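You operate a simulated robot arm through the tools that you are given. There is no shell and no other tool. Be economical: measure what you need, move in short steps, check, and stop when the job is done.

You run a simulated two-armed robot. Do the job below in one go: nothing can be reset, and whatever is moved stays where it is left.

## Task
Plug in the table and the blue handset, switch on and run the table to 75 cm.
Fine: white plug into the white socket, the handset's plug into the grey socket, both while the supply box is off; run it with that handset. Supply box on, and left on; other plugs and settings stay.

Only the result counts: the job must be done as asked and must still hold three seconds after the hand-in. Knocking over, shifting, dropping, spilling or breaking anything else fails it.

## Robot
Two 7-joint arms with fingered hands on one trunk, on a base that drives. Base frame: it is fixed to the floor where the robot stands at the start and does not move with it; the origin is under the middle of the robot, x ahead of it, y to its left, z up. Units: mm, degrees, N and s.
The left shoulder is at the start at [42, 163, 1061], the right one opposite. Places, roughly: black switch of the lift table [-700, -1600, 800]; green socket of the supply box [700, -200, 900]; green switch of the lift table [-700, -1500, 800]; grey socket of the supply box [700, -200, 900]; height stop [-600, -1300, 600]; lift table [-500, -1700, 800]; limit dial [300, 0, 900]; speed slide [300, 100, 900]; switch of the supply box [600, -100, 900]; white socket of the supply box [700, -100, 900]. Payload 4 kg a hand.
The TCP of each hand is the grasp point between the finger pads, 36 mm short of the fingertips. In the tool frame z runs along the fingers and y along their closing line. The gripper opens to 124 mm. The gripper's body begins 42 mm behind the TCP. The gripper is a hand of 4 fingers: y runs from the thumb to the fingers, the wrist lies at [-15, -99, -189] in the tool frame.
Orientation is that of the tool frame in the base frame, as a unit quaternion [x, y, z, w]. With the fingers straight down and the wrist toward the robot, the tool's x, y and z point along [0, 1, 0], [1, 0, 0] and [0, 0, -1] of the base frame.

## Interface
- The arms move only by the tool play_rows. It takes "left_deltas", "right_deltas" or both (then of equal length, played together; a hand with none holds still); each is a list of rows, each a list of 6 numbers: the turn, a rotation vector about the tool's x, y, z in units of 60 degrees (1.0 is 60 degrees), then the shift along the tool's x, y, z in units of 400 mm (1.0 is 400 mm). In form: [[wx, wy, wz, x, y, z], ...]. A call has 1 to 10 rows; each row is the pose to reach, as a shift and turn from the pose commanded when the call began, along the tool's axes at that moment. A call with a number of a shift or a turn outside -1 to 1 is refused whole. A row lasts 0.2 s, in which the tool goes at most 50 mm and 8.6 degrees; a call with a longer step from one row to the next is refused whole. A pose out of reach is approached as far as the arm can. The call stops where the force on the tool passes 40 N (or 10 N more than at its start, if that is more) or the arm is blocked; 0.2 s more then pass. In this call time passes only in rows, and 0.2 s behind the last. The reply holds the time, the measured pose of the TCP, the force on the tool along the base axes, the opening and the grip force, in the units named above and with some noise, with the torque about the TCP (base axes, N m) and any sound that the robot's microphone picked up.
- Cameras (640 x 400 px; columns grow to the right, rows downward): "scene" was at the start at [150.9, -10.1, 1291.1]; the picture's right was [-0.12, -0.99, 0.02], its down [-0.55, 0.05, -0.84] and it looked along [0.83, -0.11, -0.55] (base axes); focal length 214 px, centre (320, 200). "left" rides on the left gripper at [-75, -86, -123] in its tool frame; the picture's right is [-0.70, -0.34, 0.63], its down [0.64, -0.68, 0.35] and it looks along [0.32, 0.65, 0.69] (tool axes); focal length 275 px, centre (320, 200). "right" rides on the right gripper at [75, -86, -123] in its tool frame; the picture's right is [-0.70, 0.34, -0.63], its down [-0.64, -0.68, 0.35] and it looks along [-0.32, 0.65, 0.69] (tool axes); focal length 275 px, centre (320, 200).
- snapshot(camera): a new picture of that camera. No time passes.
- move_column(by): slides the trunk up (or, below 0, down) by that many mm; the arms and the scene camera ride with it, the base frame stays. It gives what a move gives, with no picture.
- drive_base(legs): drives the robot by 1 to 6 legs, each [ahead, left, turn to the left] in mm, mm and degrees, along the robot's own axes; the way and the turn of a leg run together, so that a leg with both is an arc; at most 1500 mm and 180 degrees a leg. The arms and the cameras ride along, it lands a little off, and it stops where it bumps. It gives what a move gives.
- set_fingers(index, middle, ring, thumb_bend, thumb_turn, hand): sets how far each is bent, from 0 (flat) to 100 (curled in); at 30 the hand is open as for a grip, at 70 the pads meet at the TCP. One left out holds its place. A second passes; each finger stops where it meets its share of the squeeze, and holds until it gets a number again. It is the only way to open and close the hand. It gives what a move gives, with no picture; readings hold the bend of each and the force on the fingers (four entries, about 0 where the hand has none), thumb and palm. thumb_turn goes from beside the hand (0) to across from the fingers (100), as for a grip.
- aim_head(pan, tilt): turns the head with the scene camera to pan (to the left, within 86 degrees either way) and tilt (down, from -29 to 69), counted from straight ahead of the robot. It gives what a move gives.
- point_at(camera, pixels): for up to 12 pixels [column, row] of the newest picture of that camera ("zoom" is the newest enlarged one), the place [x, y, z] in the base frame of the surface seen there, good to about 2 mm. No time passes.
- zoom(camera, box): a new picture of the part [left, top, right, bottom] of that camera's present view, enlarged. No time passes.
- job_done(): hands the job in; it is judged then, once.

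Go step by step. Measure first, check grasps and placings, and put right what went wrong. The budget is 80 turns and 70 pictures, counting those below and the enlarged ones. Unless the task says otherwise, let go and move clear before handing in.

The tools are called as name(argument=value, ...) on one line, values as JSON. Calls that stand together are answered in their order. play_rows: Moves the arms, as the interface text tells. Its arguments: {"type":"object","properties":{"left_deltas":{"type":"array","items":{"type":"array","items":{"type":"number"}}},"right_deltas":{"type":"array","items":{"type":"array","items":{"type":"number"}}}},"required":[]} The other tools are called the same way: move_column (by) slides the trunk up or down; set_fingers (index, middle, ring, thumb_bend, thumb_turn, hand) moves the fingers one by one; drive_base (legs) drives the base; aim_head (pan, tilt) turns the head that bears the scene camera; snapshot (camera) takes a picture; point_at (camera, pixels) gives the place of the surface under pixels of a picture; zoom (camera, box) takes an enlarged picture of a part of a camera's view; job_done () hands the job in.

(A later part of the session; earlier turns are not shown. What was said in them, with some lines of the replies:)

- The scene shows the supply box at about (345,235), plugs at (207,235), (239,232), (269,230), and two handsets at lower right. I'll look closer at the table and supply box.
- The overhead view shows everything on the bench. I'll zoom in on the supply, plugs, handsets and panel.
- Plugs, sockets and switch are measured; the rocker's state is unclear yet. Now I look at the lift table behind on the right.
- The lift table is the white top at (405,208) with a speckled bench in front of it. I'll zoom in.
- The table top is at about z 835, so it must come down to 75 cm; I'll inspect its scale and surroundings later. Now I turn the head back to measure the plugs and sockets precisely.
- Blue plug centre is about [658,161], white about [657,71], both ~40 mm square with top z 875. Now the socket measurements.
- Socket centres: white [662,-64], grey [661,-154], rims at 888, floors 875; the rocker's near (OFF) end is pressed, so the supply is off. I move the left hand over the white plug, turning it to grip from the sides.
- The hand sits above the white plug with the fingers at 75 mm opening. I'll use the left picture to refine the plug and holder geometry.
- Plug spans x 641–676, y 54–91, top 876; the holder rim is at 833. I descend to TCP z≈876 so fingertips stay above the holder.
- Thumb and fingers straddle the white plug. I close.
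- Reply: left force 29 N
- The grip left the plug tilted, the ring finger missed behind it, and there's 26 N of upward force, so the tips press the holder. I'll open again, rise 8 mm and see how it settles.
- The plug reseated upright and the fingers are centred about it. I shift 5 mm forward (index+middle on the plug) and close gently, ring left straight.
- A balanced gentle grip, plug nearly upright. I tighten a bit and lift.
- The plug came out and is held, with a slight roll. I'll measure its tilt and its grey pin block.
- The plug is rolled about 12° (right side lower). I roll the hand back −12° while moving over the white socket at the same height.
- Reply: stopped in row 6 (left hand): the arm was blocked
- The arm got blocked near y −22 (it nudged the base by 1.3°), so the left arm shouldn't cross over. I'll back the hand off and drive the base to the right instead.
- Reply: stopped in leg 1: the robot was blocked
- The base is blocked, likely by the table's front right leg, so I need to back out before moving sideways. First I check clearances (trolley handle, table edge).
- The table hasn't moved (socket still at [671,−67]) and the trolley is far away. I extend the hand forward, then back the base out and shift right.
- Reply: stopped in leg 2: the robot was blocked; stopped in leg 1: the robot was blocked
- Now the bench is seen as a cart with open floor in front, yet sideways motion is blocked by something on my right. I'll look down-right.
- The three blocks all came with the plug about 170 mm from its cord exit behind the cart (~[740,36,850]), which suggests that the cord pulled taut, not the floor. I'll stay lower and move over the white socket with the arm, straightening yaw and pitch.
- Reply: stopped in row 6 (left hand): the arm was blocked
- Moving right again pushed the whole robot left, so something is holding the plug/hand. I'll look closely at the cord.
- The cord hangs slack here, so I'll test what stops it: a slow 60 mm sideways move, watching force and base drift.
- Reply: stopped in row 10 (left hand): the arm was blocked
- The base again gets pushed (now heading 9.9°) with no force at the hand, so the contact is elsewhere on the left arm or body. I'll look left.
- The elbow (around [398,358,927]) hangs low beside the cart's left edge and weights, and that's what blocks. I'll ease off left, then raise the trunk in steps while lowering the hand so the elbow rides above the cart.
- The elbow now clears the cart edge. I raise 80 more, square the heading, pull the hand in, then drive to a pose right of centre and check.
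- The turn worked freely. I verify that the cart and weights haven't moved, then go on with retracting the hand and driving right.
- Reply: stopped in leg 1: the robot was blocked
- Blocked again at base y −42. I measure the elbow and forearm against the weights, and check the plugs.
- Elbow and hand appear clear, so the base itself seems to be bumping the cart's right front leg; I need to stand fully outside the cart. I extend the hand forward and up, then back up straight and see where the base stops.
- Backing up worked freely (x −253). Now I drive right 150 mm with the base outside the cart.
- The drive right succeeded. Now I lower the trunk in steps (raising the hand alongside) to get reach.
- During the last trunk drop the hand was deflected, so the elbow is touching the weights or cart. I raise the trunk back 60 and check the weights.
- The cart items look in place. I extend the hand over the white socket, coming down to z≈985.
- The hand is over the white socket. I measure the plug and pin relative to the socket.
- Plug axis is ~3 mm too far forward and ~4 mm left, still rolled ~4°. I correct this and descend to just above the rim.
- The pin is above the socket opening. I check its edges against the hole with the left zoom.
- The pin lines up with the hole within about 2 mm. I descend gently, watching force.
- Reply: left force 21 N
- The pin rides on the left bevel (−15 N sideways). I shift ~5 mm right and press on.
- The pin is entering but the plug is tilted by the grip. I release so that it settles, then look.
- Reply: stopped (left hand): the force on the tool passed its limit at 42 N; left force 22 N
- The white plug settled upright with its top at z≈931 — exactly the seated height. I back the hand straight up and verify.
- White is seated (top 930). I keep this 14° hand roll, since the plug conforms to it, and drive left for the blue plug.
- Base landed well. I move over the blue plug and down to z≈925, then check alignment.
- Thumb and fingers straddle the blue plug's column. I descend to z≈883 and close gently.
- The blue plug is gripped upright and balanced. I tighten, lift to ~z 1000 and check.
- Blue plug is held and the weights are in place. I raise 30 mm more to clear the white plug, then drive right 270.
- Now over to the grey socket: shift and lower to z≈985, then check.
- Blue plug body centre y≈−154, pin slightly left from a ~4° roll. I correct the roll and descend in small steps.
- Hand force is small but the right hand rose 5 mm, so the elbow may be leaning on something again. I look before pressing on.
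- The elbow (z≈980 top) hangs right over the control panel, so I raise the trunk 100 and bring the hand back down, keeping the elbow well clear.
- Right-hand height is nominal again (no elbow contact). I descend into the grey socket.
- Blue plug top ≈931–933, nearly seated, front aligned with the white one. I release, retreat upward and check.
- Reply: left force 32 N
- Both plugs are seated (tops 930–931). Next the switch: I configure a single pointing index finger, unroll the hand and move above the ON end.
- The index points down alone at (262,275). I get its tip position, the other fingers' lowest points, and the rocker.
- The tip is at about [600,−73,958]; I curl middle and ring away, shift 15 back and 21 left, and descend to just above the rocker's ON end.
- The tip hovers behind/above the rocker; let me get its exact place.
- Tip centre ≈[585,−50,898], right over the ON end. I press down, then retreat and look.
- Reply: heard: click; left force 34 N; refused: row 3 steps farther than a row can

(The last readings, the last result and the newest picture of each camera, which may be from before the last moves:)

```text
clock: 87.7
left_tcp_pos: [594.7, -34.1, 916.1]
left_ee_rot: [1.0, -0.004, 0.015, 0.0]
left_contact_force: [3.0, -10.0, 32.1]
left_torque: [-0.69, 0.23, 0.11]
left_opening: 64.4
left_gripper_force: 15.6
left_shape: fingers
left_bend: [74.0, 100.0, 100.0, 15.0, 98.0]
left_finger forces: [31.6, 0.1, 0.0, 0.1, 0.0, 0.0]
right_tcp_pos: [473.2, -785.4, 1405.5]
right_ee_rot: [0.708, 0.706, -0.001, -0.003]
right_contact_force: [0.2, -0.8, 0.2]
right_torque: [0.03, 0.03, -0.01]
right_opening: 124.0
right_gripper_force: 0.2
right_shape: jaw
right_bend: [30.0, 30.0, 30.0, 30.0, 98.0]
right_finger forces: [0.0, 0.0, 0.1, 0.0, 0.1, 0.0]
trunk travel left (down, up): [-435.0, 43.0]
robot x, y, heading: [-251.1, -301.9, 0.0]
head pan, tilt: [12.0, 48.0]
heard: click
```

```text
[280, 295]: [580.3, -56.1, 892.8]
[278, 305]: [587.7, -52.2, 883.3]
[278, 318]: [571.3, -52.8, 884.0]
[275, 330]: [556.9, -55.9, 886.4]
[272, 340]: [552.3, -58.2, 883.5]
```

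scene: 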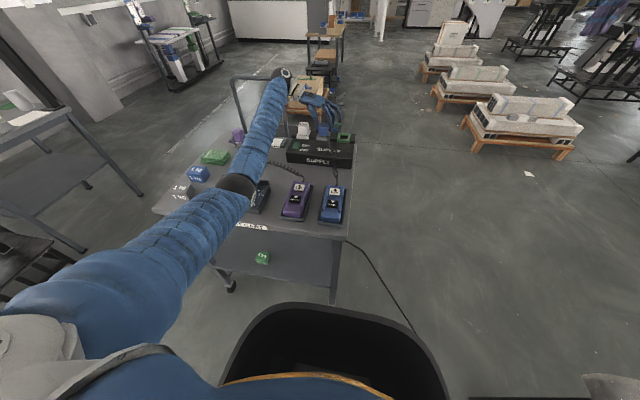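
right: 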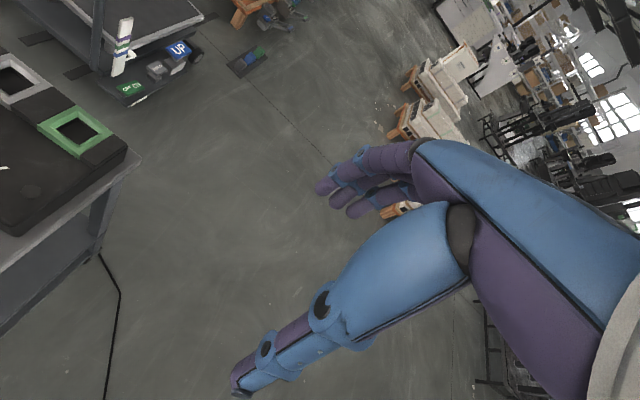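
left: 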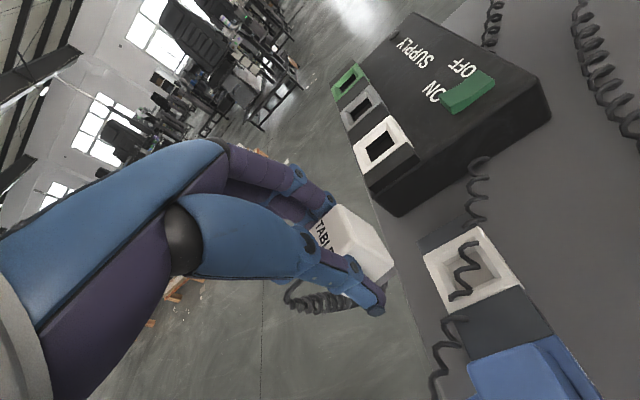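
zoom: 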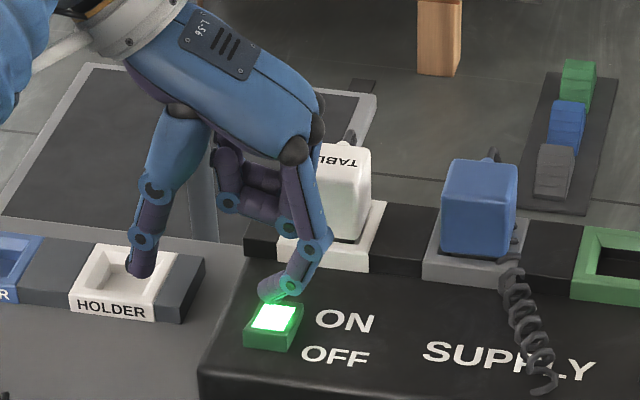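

Click heard and the rocker glows: supply is on. I retreat up and reposition the base for the handset (80 back, 60 right).

play_rows(left_deltas=[[0, 0, 0, 0, 0, -0.06], [0, 0, 0, 0, 0, -0.16], [0, 0, 0, 0, 0, -0.26]])

drive_base(legs=[[-80, -60, 0]])

play_rows(left_deltas=[[0, 0, 0, -0.087, 0.053, 0], [0, 0, 0, -0.174, 0.106, 0], [0, 0, 0, -0.261, 0.159, 0], [0, 0, 0, -0.348, 0.212, 0], [0, 0, 0, -0.435, 0.265, 0], [0, 0, 0, -0.522, 0.318, 0]])

aim_head(pan=5, tilt=55)

snapshot(camera="scene")

```text
clock: 88.5
left_tcp_pos: [594.4, -30.1, 1014.1]
left_ee_rot: [1.0, -0.004, 0.009, 0.0]
left_contact_force: [0.9, -0.3, -0.1]
left_torque: [-0.05, 0.0, -0.04]
left_opening: 69.8
left_gripper_force: 0.1
left_shape: fingers
left_bend: [62.0, 100.0, 100.0, 15.0, 98.0]
left_finger forces: [0.0, 0.1, 0.1, 0.1, 0.0, 0.0]
right_tcp_pos: [477.5, -783.0, 1405.0]
right_ee_rot: [0.707, 0.707, -0.002, -0.004]
right_contact_force: [0.1, 0.1, 0.2]
right_torque: [-0.01, -0.01, 0.02]
right_opening: 123.8
right_gripper_force: 0.0
right_shape: jaw
right_bend: [30.0, 30.0, 30.0, 30.0, 98.0]
right_finger forces: [0.1, 0.0, 0.0, 0.0, 0.1, 0.0]
trunk travel left (down, up): [-435.0, 43.0]
robot x, y, heading: [-251.0, -301.5, 0.2]
head pan, tilt: [12.0, 48.0]
```

```text
clock: 89.6
left_tcp_pos: [514.4, -91.5, 1015.3]
left_ee_rot: [1.0, -0.004, 0.012, 0.0]
left_contact_force: [0.3, 0.4, 0.4]
left_torque: [-0.02, -0.01, 0.02]
left_opening: 69.6
left_gripper_force: 0.0
left_shape: fingers
left_bend: [62.0, 100.0, 100.0, 15.0, 98.0]
left_finger forces: [0.0, 0.0, 0.0, 0.0, 0.1, 0.1]
right_tcp_pos: [394.6, -844.6, 1404.2]
right_ee_rot: [0.708, 0.706, -0.002, -0.003]
right_contact_force: [-0.7, -0.9, 0.5]
right_torque: [0.01, -0.05, -0.02]
right_opening: 124.2
right_gripper_force: 0.0
right_shape: jaw
right_bend: [30.0, 30.0, 30.0, 30.0, 98.0]
right_finger forces: [0.1, 0.1, 0.0, 0.1, 0.0, 0.1]
trunk travel left (down, up): [-435.0, 43.0]
robot x, y, heading: [-333.6, -364.9, 0.3]
head pan, tilt: [12.0, 48.0]
```

```text
clock: 91.0
left_tcp_pos: [302.6, -216.5, 1011.2]
left_ee_rot: [1.0, -0.004, 0.012, 0.001]
left_contact_force: [-0.3, 0.4, -0.3]
left_torque: [0.0, -0.02, 0.01]
left_opening: 69.8
left_gripper_force: 0.1
left_shape: fingers
left_bend: [62.0, 100.0, 100.0, 15.0, 98.0]
left_finger forces: [0.0, 0.1, 0.1, 0.0, 0.0, 0.0]
right_tcp_pos: [395.1, -843.2, 1404.5]
right_ee_rot: [0.708, 0.706, -0.002, -0.004]
right_contact_force: [-0.3, 0.3, 0.3]
right_torque: [0.02, -0.01, 0.0]
right_opening: 123.8
right_gripper_force: 0.1
right_shape: jaw
right_bend: [30.0, 30.0, 30.0, 30.0, 98.0]
right_finger forces: [0.1, 0.1, 0.1, 0.0, 0.0, 0.0]
trunk travel left (down, up): [-435.0, 43.0]
robot x, y, heading: [-331.0, -362.8, 0.3]
head pan, tilt: [12.0, 48.0]
```

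```text
clock: 91.7
left_tcp_pos: [305.2, -215.9, 1010.9]
left_ee_rot: [1.0, -0.004, 0.011, -0.002]
left_contact_force: [-0.2, -0.8, 0.3]
left_torque: [-0.02, 0.02, -0.01]
left_opening: 69.8
left_gripper_force: 0.0
left_shape: fingers
left_bend: [62.0, 100.0, 100.0, 15.0, 98.0]
left_finger forces: [0.1, 0.1, 0.1, 0.0, 0.0, 0.1]
right_tcp_pos: [395.4, -842.9, 1405.1]
right_ee_rot: [0.708, 0.706, -0.003, -0.003]
right_contact_force: [-0.1, -0.4, 0.0]
right_torque: [0.02, 0.0, -0.01]
right_opening: 123.9
right_gripper_force: 0.1
right_shape: jaw
right_bend: [30.0, 30.0, 30.0, 30.0, 98.0]
right_finger forces: [0.0, 0.0, 0.1, 0.1, 0.0, 0.0]
trunk travel left (down, up): [-435.0, 43.0]
robot x, y, heading: [-329.5, -360.4, -0.0]
head pan, tilt: [5.0, 55.0]
```

```text
9 pictures are left
```

scene: 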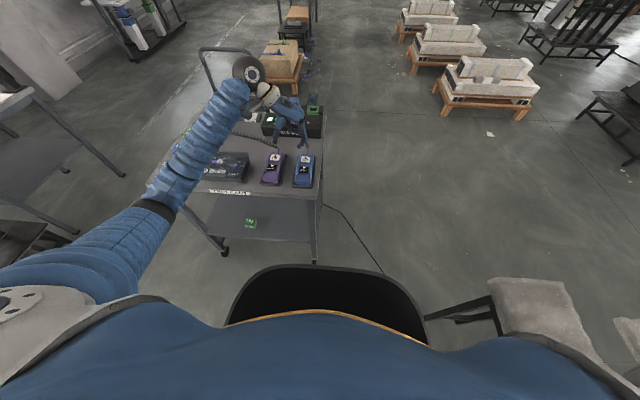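

The finger is near the blue handset. I measure the buttons and the fingertip.

point_at(camera="scene", pixels=[[306, 159], [304, 171], [304, 169], [307, 172], [305, 147], [303, 144], [304, 183], [276, 158], [292, 120]])

```text
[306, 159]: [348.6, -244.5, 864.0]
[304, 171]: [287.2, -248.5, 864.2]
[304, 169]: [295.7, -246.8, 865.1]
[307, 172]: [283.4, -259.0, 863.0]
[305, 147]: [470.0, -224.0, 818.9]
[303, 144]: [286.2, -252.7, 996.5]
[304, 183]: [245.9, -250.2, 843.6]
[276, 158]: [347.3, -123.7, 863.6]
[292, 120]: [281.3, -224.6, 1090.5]
```

Handset is unmoved; DOWN is at ≈[296,−244,864]. I tilt the hand 10° to lift the thumb, hover the fingertip 9 mm above DOWN, and turn the head to the table.

play_rows(left_deltas=[[0.06, 0, 0, -0.0025, 0.02, 0.06], [0.12, 0, 0, -0.0025, 0.035, 0.12], [0.167, 0, 0, -0.0025, 0.035, 0.18], [0.167, 0, 0, -0.0025, 0.035, 0.24]])

zoom(camera="scene", box=[256, 130, 336, 190])

point_at(camera="zoom", pixels=[[392, 305], [390, 280], [385, 260], [400, 320], [250, 240], [300, 260]])

aim_head(pan=-86, tilt=35)

snapshot(camera="scene")

```text
clock: 92.7
left_tcp_pos: [306.7, -230.1, 914.5]
left_ee_rot: [0.996, -0.002, 0.012, -0.087]
left_contact_force: [-0.3, -0.2, 1.1]
left_torque: [0.0, 0.02, 0.04]
left_opening: 69.5
left_gripper_force: 0.0
left_shape: fingers
left_bend: [62.0, 100.0, 100.0, 15.0, 98.0]
left_finger forces: [0.0, 0.1, 0.1, 0.0, 0.1, 0.1]
right_tcp_pos: [396.7, -843.7, 1403.9]
right_ee_rot: [0.707, 0.707, -0.003, -0.004]
right_contact_force: [0.2, 0.8, 0.2]
right_torque: [-0.01, 0.01, 0.0]
right_opening: 124.0
right_gripper_force: 0.0
right_shape: jaw
right_bend: [30.0, 30.0, 30.0, 30.0, 98.0]
right_finger forces: [0.1, 0.0, 0.1, 0.0, 0.0, 0.0]
trunk travel left (down, up): [-435.0, 43.0]
robot x, y, heading: [-329.4, -363.0, -0.2]
head pan, tilt: [5.0, 55.0]
```

```text
6.67 times, centred on (296, 160) of scene
```

zoom: 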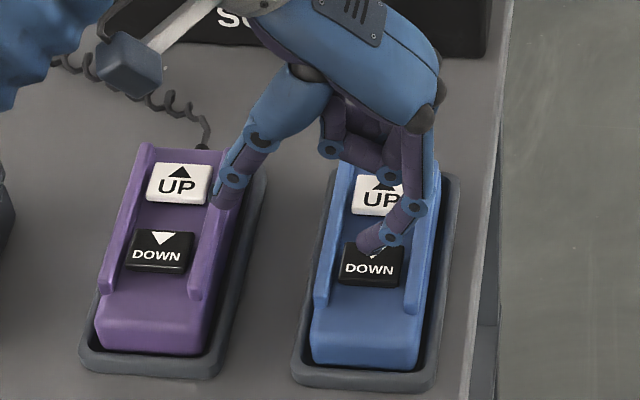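

```text
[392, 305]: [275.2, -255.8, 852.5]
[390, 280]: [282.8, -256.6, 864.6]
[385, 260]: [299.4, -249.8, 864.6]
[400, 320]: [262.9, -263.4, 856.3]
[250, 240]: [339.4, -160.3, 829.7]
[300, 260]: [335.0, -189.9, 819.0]
```

```text
clock: 94.4
left_tcp_pos: [306.6, -231.2, 914.9]
left_ee_rot: [0.996, -0.004, 0.013, -0.088]
left_contact_force: [0.3, -0.1, -0.6]
left_torque: [-0.03, 0.01, 0.01]
left_opening: 69.8
left_gripper_force: 0.0
left_shape: fingers
left_bend: [62.0, 100.0, 100.0, 15.0, 98.0]
left_finger forces: [0.0, 0.1, 0.0, 0.0, 0.1, 0.0]
right_tcp_pos: [396.1, -843.8, 1404.1]
right_ee_rot: [0.707, 0.707, -0.002, -0.004]
right_contact_force: [-0.2, -0.5, 0.1]
right_torque: [-0.01, 0.01, -0.01]
right_opening: 124.0
right_gripper_force: 0.0
right_shape: jaw
right_bend: [30.0, 30.0, 30.0, 30.0, 98.0]
right_finger forces: [0.0, 0.1, 0.0, 0.0, 0.0, 0.1]
trunk travel left (down, up): [-435.0, 43.0]
robot x, y, heading: [-333.3, -366.5, -0.1]
head pan, tilt: [-85.9, 35.0]
```

```text
7 pictures are left
```

scene: 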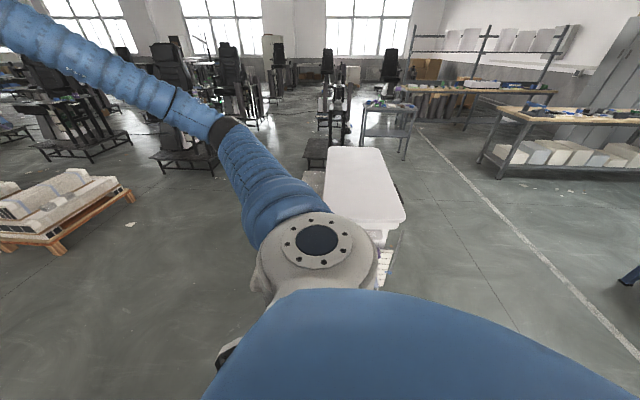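

The table top is in view at (360,190). I take its baseline height, then press DOWN briefly.

point_at(camera="scene", pixels=[[360, 190], [345, 170], [380, 205], [350, 205], [390, 195], [375, 180]])

play_rows(left_deltas=[[0, 0, 0, -0.01, 0, 0.015], [0, 0, 0, -0.01, 0, 0.028], [0, 0, 0, -0.01, 0, 0.035]])

snapshot(camera="scene")

point_at(camera="scene", pixels=[[360, 190], [345, 170], [380, 205], [350, 205], [390, 195], [375, 180]])

```text
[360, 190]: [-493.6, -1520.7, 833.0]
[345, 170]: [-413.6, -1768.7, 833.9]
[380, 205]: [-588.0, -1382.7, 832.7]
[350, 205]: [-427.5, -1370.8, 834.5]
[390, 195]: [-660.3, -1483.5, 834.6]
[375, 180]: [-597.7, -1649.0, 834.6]
```

```text
clock: 95.2
left_tcp_pos: [301.9, -227.7, 901.7]
left_ee_rot: [0.996, -0.004, 0.013, -0.089]
left_contact_force: [0.3, -2.1, 6.1]
left_torque: [-0.12, 0.06, -0.02]
left_opening: 69.3
left_gripper_force: 2.7
left_shape: fingers
left_bend: [62.0, 100.0, 100.0, 15.0, 98.0]
left_finger forces: [5.9, 0.0, 0.1, 0.1, 0.0, 0.1]
right_tcp_pos: [396.1, -843.4, 1404.7]
right_ee_rot: [0.708, 0.706, -0.003, -0.004]
right_contact_force: [-0.2, 0.5, -0.5]
right_torque: [0.0, 0.03, 0.0]
right_opening: 123.7
right_gripper_force: 0.1
right_shape: jaw
right_bend: [30.0, 30.0, 30.0, 30.0, 98.0]
right_finger forces: [0.0, 0.0, 0.0, 0.0, 0.0, 0.0]
trunk travel left (down, up): [-435.0, 43.0]
robot x, y, heading: [-332.8, -361.4, 0.0]
head pan, tilt: [-85.9, 35.0]
heard: click
```

```text
6 pictures are left
```

scene: 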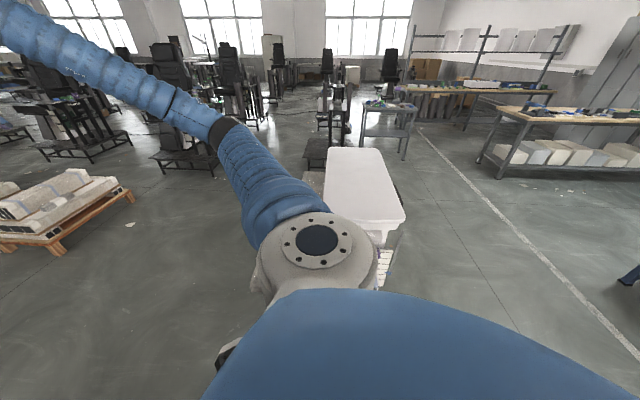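

```text
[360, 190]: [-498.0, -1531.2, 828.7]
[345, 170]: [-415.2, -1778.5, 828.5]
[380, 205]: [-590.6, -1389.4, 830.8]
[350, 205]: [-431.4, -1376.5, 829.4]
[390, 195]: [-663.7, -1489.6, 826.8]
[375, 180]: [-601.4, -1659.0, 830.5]
```

Click heard and the top dropped from ~834 to ~829: DOWN works and is held. I hold 1.2 s more to learn the speed.

play_rows(left_deltas=[[0, 0, 0, 0, 0, 0.003], [0, 0, 0, 0, 0, 0.003], [0, 0, 0, 0, 0, 0.003], [0, 0, 0, 0, 0, 0.003], [0, 0, 0, 0, 0, 0.003]])

snapshot(camera="scene")

point_at(camera="scene", pixels=[[360, 190], [345, 170], [380, 205], [350, 205], [390, 200], [375, 180], [360, 180], [365, 200], [370, 190], [385, 190], [340, 190], [350, 180]])

```text
clock: 96.4
left_tcp_pos: [303.0, -227.7, 898.5]
left_ee_rot: [0.996, -0.003, 0.012, -0.088]
left_contact_force: [0.3, -3.0, 9.0]
left_torque: [-0.25, 0.03, 0.0]
left_opening: 68.2
left_gripper_force: 4.9
left_shape: fingers
left_bend: [62.0, 100.0, 100.0, 15.0, 98.0]
left_finger forces: [9.8, 0.0, 0.0, 0.0, 0.0, 0.0]
right_tcp_pos: [395.3, -844.4, 1403.4]
right_ee_rot: [0.708, 0.706, -0.003, -0.004]
right_contact_force: [-0.4, -0.5, -0.5]
right_torque: [0.0, -0.02, 0.03]
right_opening: 124.3
right_gripper_force: 0.1
right_shape: jaw
right_bend: [30.0, 30.0, 30.0, 30.0, 98.0]
right_finger forces: [0.0, 0.0, 0.0, 0.0, 0.0, 0.0]
trunk travel left (down, up): [-435.0, 43.0]
robot x, y, heading: [-330.1, -362.1, -0.1]
head pan, tilt: [-85.9, 35.0]
```

```text
5 pictures are left
```

scene: 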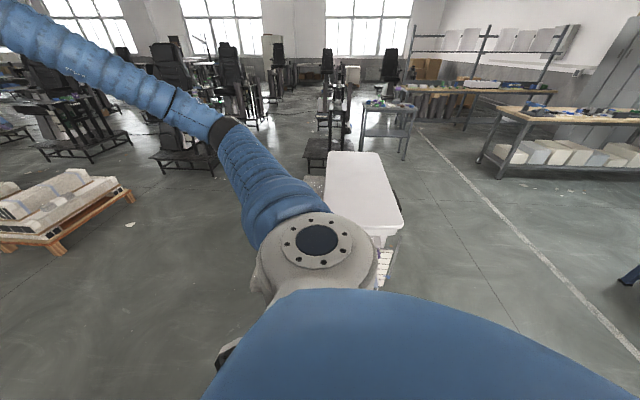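

```text
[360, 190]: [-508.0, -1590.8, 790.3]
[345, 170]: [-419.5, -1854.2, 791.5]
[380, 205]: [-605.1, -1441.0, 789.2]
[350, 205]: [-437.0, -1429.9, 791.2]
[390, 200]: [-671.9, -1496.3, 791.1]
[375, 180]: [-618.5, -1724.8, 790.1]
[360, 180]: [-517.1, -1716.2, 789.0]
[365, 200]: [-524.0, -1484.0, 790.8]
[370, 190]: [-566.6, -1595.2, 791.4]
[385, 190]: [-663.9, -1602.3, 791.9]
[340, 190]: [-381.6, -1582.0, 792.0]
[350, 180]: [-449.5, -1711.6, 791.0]
```

Speed ≈32 mm/s (now 791). I hold 0.8 s more and lift the finger in the same call, which should leave ~763.

play_rows(left_deltas=[[0, 0, 0, 0, 0, 0], [0, 0, 0, 0, 0, 0], [0, 0, 0, 0, 0, 0], [0, 0, 0, 0, 0, 0], [0, 0, 0, 0, 0, -0.05]])

snapshot(camera="scene")

point_at(camera="scene", pixels=[[360, 190], [345, 170], [380, 205], [350, 205], [390, 210], [375, 180], [360, 180], [365, 200], [370, 190], [380, 195], [340, 190], [350, 180]])

```text
clock: 97.6
left_tcp_pos: [301.7, -229.9, 919.3]
left_ee_rot: [0.996, -0.005, 0.013, -0.089]
left_contact_force: [0.1, 0.1, -0.5]
left_torque: [0.0, 0.03, -0.02]
left_opening: 69.9
left_gripper_force: 0.0
left_shape: fingers
left_bend: [62.0, 100.0, 100.0, 15.0, 98.0]
left_finger forces: [0.1, 0.1, 0.0, 0.0, 0.0, 0.0]
right_tcp_pos: [395.8, -843.2, 1403.9]
right_ee_rot: [0.708, 0.706, -0.002, -0.004]
right_contact_force: [0.1, 0.1, 0.3]
right_torque: [-0.02, 0.01, -0.03]
right_opening: 124.2
right_gripper_force: 0.1
right_shape: jaw
right_bend: [30.0, 30.0, 30.0, 30.0, 98.0]
right_finger forces: [0.1, 0.1, 0.0, 0.1, 0.0, 0.0]
trunk travel left (down, up): [-435.0, 43.0]
robot x, y, heading: [-329.1, -360.5, -0.3]
head pan, tilt: [-85.9, 35.0]
```

```text
4 pictures are left
```

scene: 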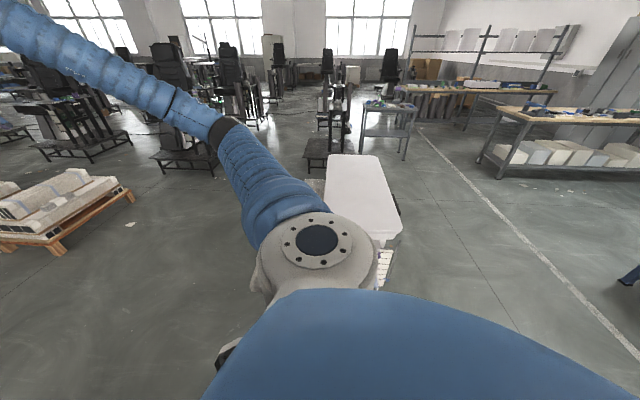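

```text
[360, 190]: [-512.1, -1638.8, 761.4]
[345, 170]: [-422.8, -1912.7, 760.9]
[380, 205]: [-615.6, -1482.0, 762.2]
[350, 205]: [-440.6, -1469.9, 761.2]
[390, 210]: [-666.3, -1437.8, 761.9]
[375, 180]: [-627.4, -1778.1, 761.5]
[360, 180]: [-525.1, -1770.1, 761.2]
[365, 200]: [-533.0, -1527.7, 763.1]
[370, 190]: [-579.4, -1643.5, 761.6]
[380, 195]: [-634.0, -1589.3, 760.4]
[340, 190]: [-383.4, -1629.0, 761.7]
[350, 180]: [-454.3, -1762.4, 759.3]
```

Top is at 761.4, needing 11.4 mm more. I do a short tap (~0.25–0.3 s) and remeasure.

play_rows(left_deltas=[[0, 0, 0, 0, 0, 0.052], [0, 0, 0, 0, 0, 0.052], [0, 0, 0, 0, 0, 0]])

snapshot(camera="scene")

point_at(camera="scene", pixels=[[360, 190], [345, 170], [380, 205], [350, 205], [390, 210], [375, 180], [360, 180], [365, 200], [370, 190], [380, 195], [340, 190], [350, 180]])

```text
clock: 98.4
left_tcp_pos: [300.4, -231.2, 918.3]
left_ee_rot: [0.996, -0.004, 0.013, -0.088]
left_contact_force: [0.2, 0.4, -0.3]
left_torque: [-0.03, 0.02, -0.02]
left_opening: 69.7
left_gripper_force: 0.0
left_shape: fingers
left_bend: [62.0, 100.0, 100.0, 15.0, 98.0]
left_finger forces: [0.0, 0.1, 0.0, 0.0, 0.0, 0.0]
right_tcp_pos: [395.8, -842.9, 1404.0]
right_ee_rot: [0.707, 0.707, -0.003, -0.004]
right_contact_force: [0.1, -0.4, 0.6]
right_torque: [0.01, 0.02, 0.0]
right_opening: 123.7
right_gripper_force: 0.2
right_shape: jaw
right_bend: [30.0, 30.0, 30.0, 30.0, 98.0]
right_finger forces: [0.0, 0.0, 0.0, 0.1, 0.1, 0.0]
trunk travel left (down, up): [-435.0, 43.0]
robot x, y, heading: [-329.8, -364.1, 0.1]
head pan, tilt: [-85.9, 35.0]
heard: click
```

```text
3 pictures are left
```

scene: 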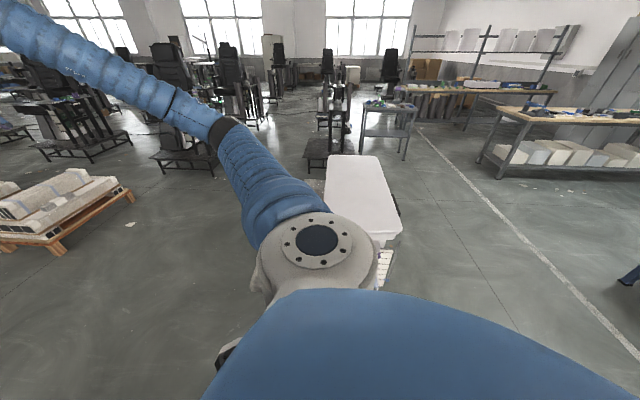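

```text
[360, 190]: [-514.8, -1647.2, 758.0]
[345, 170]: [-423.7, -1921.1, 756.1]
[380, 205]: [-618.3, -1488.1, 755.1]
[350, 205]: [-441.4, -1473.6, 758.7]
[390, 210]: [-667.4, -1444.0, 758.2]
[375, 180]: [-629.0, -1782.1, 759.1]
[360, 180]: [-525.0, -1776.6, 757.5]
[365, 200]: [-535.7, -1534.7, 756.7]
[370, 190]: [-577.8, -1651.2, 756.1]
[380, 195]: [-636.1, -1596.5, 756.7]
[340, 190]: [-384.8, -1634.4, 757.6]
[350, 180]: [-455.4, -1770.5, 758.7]
```

Now 757.4; that tap gave 4.0 mm. Two identical taps should land on ~749.5–750.

play_rows(left_deltas=[[0, 0, 0, 0, 0, 0.052], [0, 0, 0, 0, 0, 0.052], [0, 0, 0, 0, 0, 0]])

play_rows(left_deltas=[[0, 0, 0, 0, 0, 0.051], [0, 0, 0, 0, 0, 0.051], [0, 0, 0, 0, 0, 0]])

snapshot(camera="scene")

point_at(camera="scene", pixels=[[360, 190], [345, 170], [380, 205], [350, 205], [390, 210], [375, 180], [360, 180], [365, 200], [370, 190], [380, 195], [340, 190], [350, 180]])

```text
clock: 99.2
left_tcp_pos: [300.7, -231.8, 918.6]
left_ee_rot: [0.996, -0.003, 0.011, -0.088]
left_contact_force: [0.0, 0.9, -0.8]
left_torque: [0.02, 0.01, 0.02]
left_opening: 69.8
left_gripper_force: 0.0
left_shape: fingers
left_bend: [62.0, 100.0, 100.0, 15.0, 98.0]
left_finger forces: [0.0, 0.0, 0.0, 0.0, 0.1, 0.1]
right_tcp_pos: [396.6, -842.8, 1403.7]
right_ee_rot: [0.708, 0.706, -0.002, -0.004]
right_contact_force: [0.3, 0.1, -0.1]
right_torque: [0.02, 0.02, -0.06]
right_opening: 123.9
right_gripper_force: 0.0
right_shape: jaw
right_bend: [30.0, 30.0, 30.0, 30.0, 98.0]
right_finger forces: [0.0, 0.0, 0.0, 0.0, 0.0, 0.0]
trunk travel left (down, up): [-435.0, 43.0]
robot x, y, heading: [-329.1, -363.6, -0.1]
head pan, tilt: [-85.9, 35.0]
heard: click
```

```text
clock: 100.0
left_tcp_pos: [300.5, -232.3, 918.0]
left_ee_rot: [0.996, -0.004, 0.011, -0.088]
left_contact_force: [-0.1, -0.3, 0.0]
left_torque: [0.02, -0.02, -0.01]
left_opening: 69.7
left_gripper_force: 0.0
left_shape: fingers
left_bend: [62.0, 100.0, 100.0, 15.0, 98.0]
left_finger forces: [0.1, 0.0, 0.1, 0.0, 0.1, 0.0]
right_tcp_pos: [396.8, -843.7, 1404.3]
right_ee_rot: [0.708, 0.706, -0.003, -0.004]
right_contact_force: [-0.2, 0.6, -0.1]
right_torque: [-0.04, 0.01, 0.0]
right_opening: 123.7
right_gripper_force: 0.2
right_shape: jaw
right_bend: [30.0, 30.0, 30.0, 30.0, 98.0]
right_finger forces: [0.0, 0.0, 0.0, 0.0, 0.1, 0.0]
trunk travel left (down, up): [-435.0, 43.0]
robot x, y, heading: [-328.8, -362.4, -0.2]
head pan, tilt: [-85.9, 35.0]
heard: click
```

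```text
2 pictures are left
```

scene: 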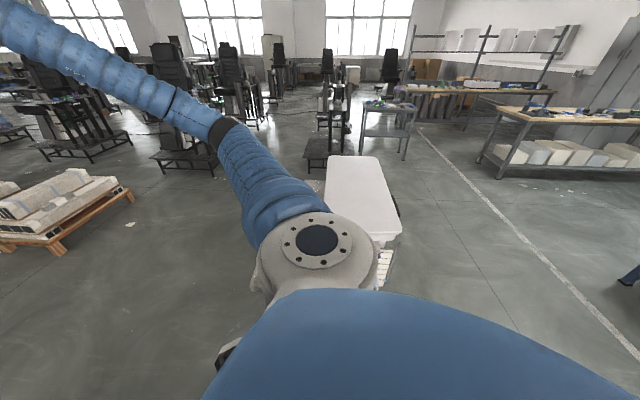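

```text
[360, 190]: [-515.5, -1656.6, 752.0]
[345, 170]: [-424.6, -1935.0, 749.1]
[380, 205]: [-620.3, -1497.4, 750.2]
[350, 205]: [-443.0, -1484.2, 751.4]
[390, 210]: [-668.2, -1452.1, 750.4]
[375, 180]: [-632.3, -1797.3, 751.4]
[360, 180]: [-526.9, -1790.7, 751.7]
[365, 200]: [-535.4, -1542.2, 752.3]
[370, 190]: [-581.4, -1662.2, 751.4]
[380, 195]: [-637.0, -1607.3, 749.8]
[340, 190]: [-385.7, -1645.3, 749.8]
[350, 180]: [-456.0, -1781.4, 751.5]
```

Top averages 750.9 mm — 75 cm. I lift the hand well clear and take a last look at the cart.

play_rows(left_deltas=[[0, 0, 0, 0, 0, -0.1], [0, 0, 0, 0, 0, -0.2], [0, 0, 0, 0, 0, -0.3], [0, 0, 0, 0, 0, -0.4]])

aim_head(pan=18, tilt=48)

zoom(camera="scene", box=[200, 70, 440, 220])

```text
clock: 101.0
left_tcp_pos: [298.5, -260.1, 1078.1]
left_ee_rot: [0.996, -0.004, 0.013, -0.088]
left_contact_force: [-0.4, 0.4, -0.3]
left_torque: [-0.02, 0.01, -0.04]
left_opening: 69.8
left_gripper_force: 0.1
left_shape: fingers
left_bend: [62.0, 100.0, 100.0, 15.0, 98.0]
left_finger forces: [0.0, 0.0, 0.0, 0.0, 0.1, 0.0]
right_tcp_pos: [397.1, -844.2, 1403.1]
right_ee_rot: [0.708, 0.706, -0.003, -0.004]
right_contact_force: [0.5, 0.3, 0.3]
right_torque: [-0.02, 0.01, 0.03]
right_opening: 124.0
right_gripper_force: 0.1
right_shape: jaw
right_bend: [30.0, 30.0, 30.0, 30.0, 98.0]
right_finger forces: [0.0, 0.1, 0.0, 0.1, 0.1, 0.1]
trunk travel left (down, up): [-435.0, 43.0]
robot x, y, heading: [-333.1, -361.6, -0.2]
head pan, tilt: [-85.9, 35.0]
```

```text
clock: 102.8
left_tcp_pos: [298.9, -259.9, 1077.9]
left_ee_rot: [0.996, -0.004, 0.012, -0.088]
left_contact_force: [-0.5, 0.1, 0.5]
left_torque: [-0.02, -0.01, -0.04]
left_opening: 69.6
left_gripper_force: 0.0
left_shape: fingers
left_bend: [62.0, 100.0, 100.0, 15.0, 98.0]
left_finger forces: [0.0, 0.1, 0.0, 0.0, 0.1, 0.1]
right_tcp_pos: [395.0, -844.3, 1403.6]
right_ee_rot: [0.708, 0.707, -0.002, -0.003]
right_contact_force: [-0.4, 0.2, -0.1]
right_torque: [0.03, 0.0, -0.02]
right_opening: 124.2
right_gripper_force: 0.0
right_shape: jaw
right_bend: [30.0, 30.0, 30.0, 30.0, 98.0]
right_finger forces: [0.0, 0.0, 0.1, 0.1, 0.2, 0.0]
trunk travel left (down, up): [-435.0, 43.0]
robot x, y, heading: [-331.8, -361.9, -0.1]
head pan, tilt: [18.0, 48.0]
```

```text
2.67 times, centred on (320, 145) of scene
```

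zoom: 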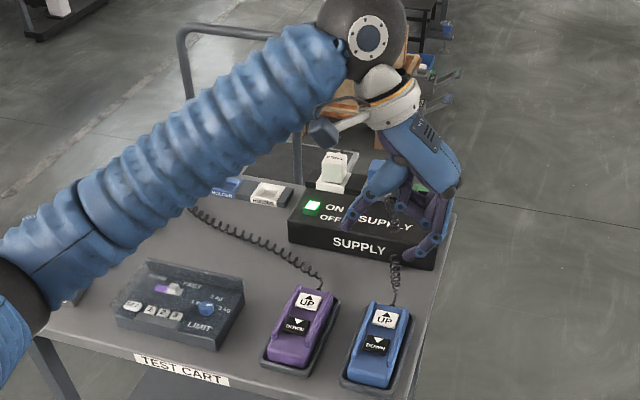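

The picture shows the supply lit green, the white plug in its socket, the handset in place, and the slide and dial apparently as before. I hand in.

job_done()

```text
The job is handed in.
```

The job is handed in. The white plug is in the white socket and the blue handset's plug is in the grey socket, both plugged in with the supply box off. The box is now on and left on. I ran the lift table down with the blue handset, and its top measures about 751 mm.

While moving the plugs, the left elbow bumped into something and pressed on the cart several times. The sockets and the blue handset measured unmoved afterwards. The two 1 kg weights, the speed slide and the limit dial looked in place in later pictures, but I did not measure them.
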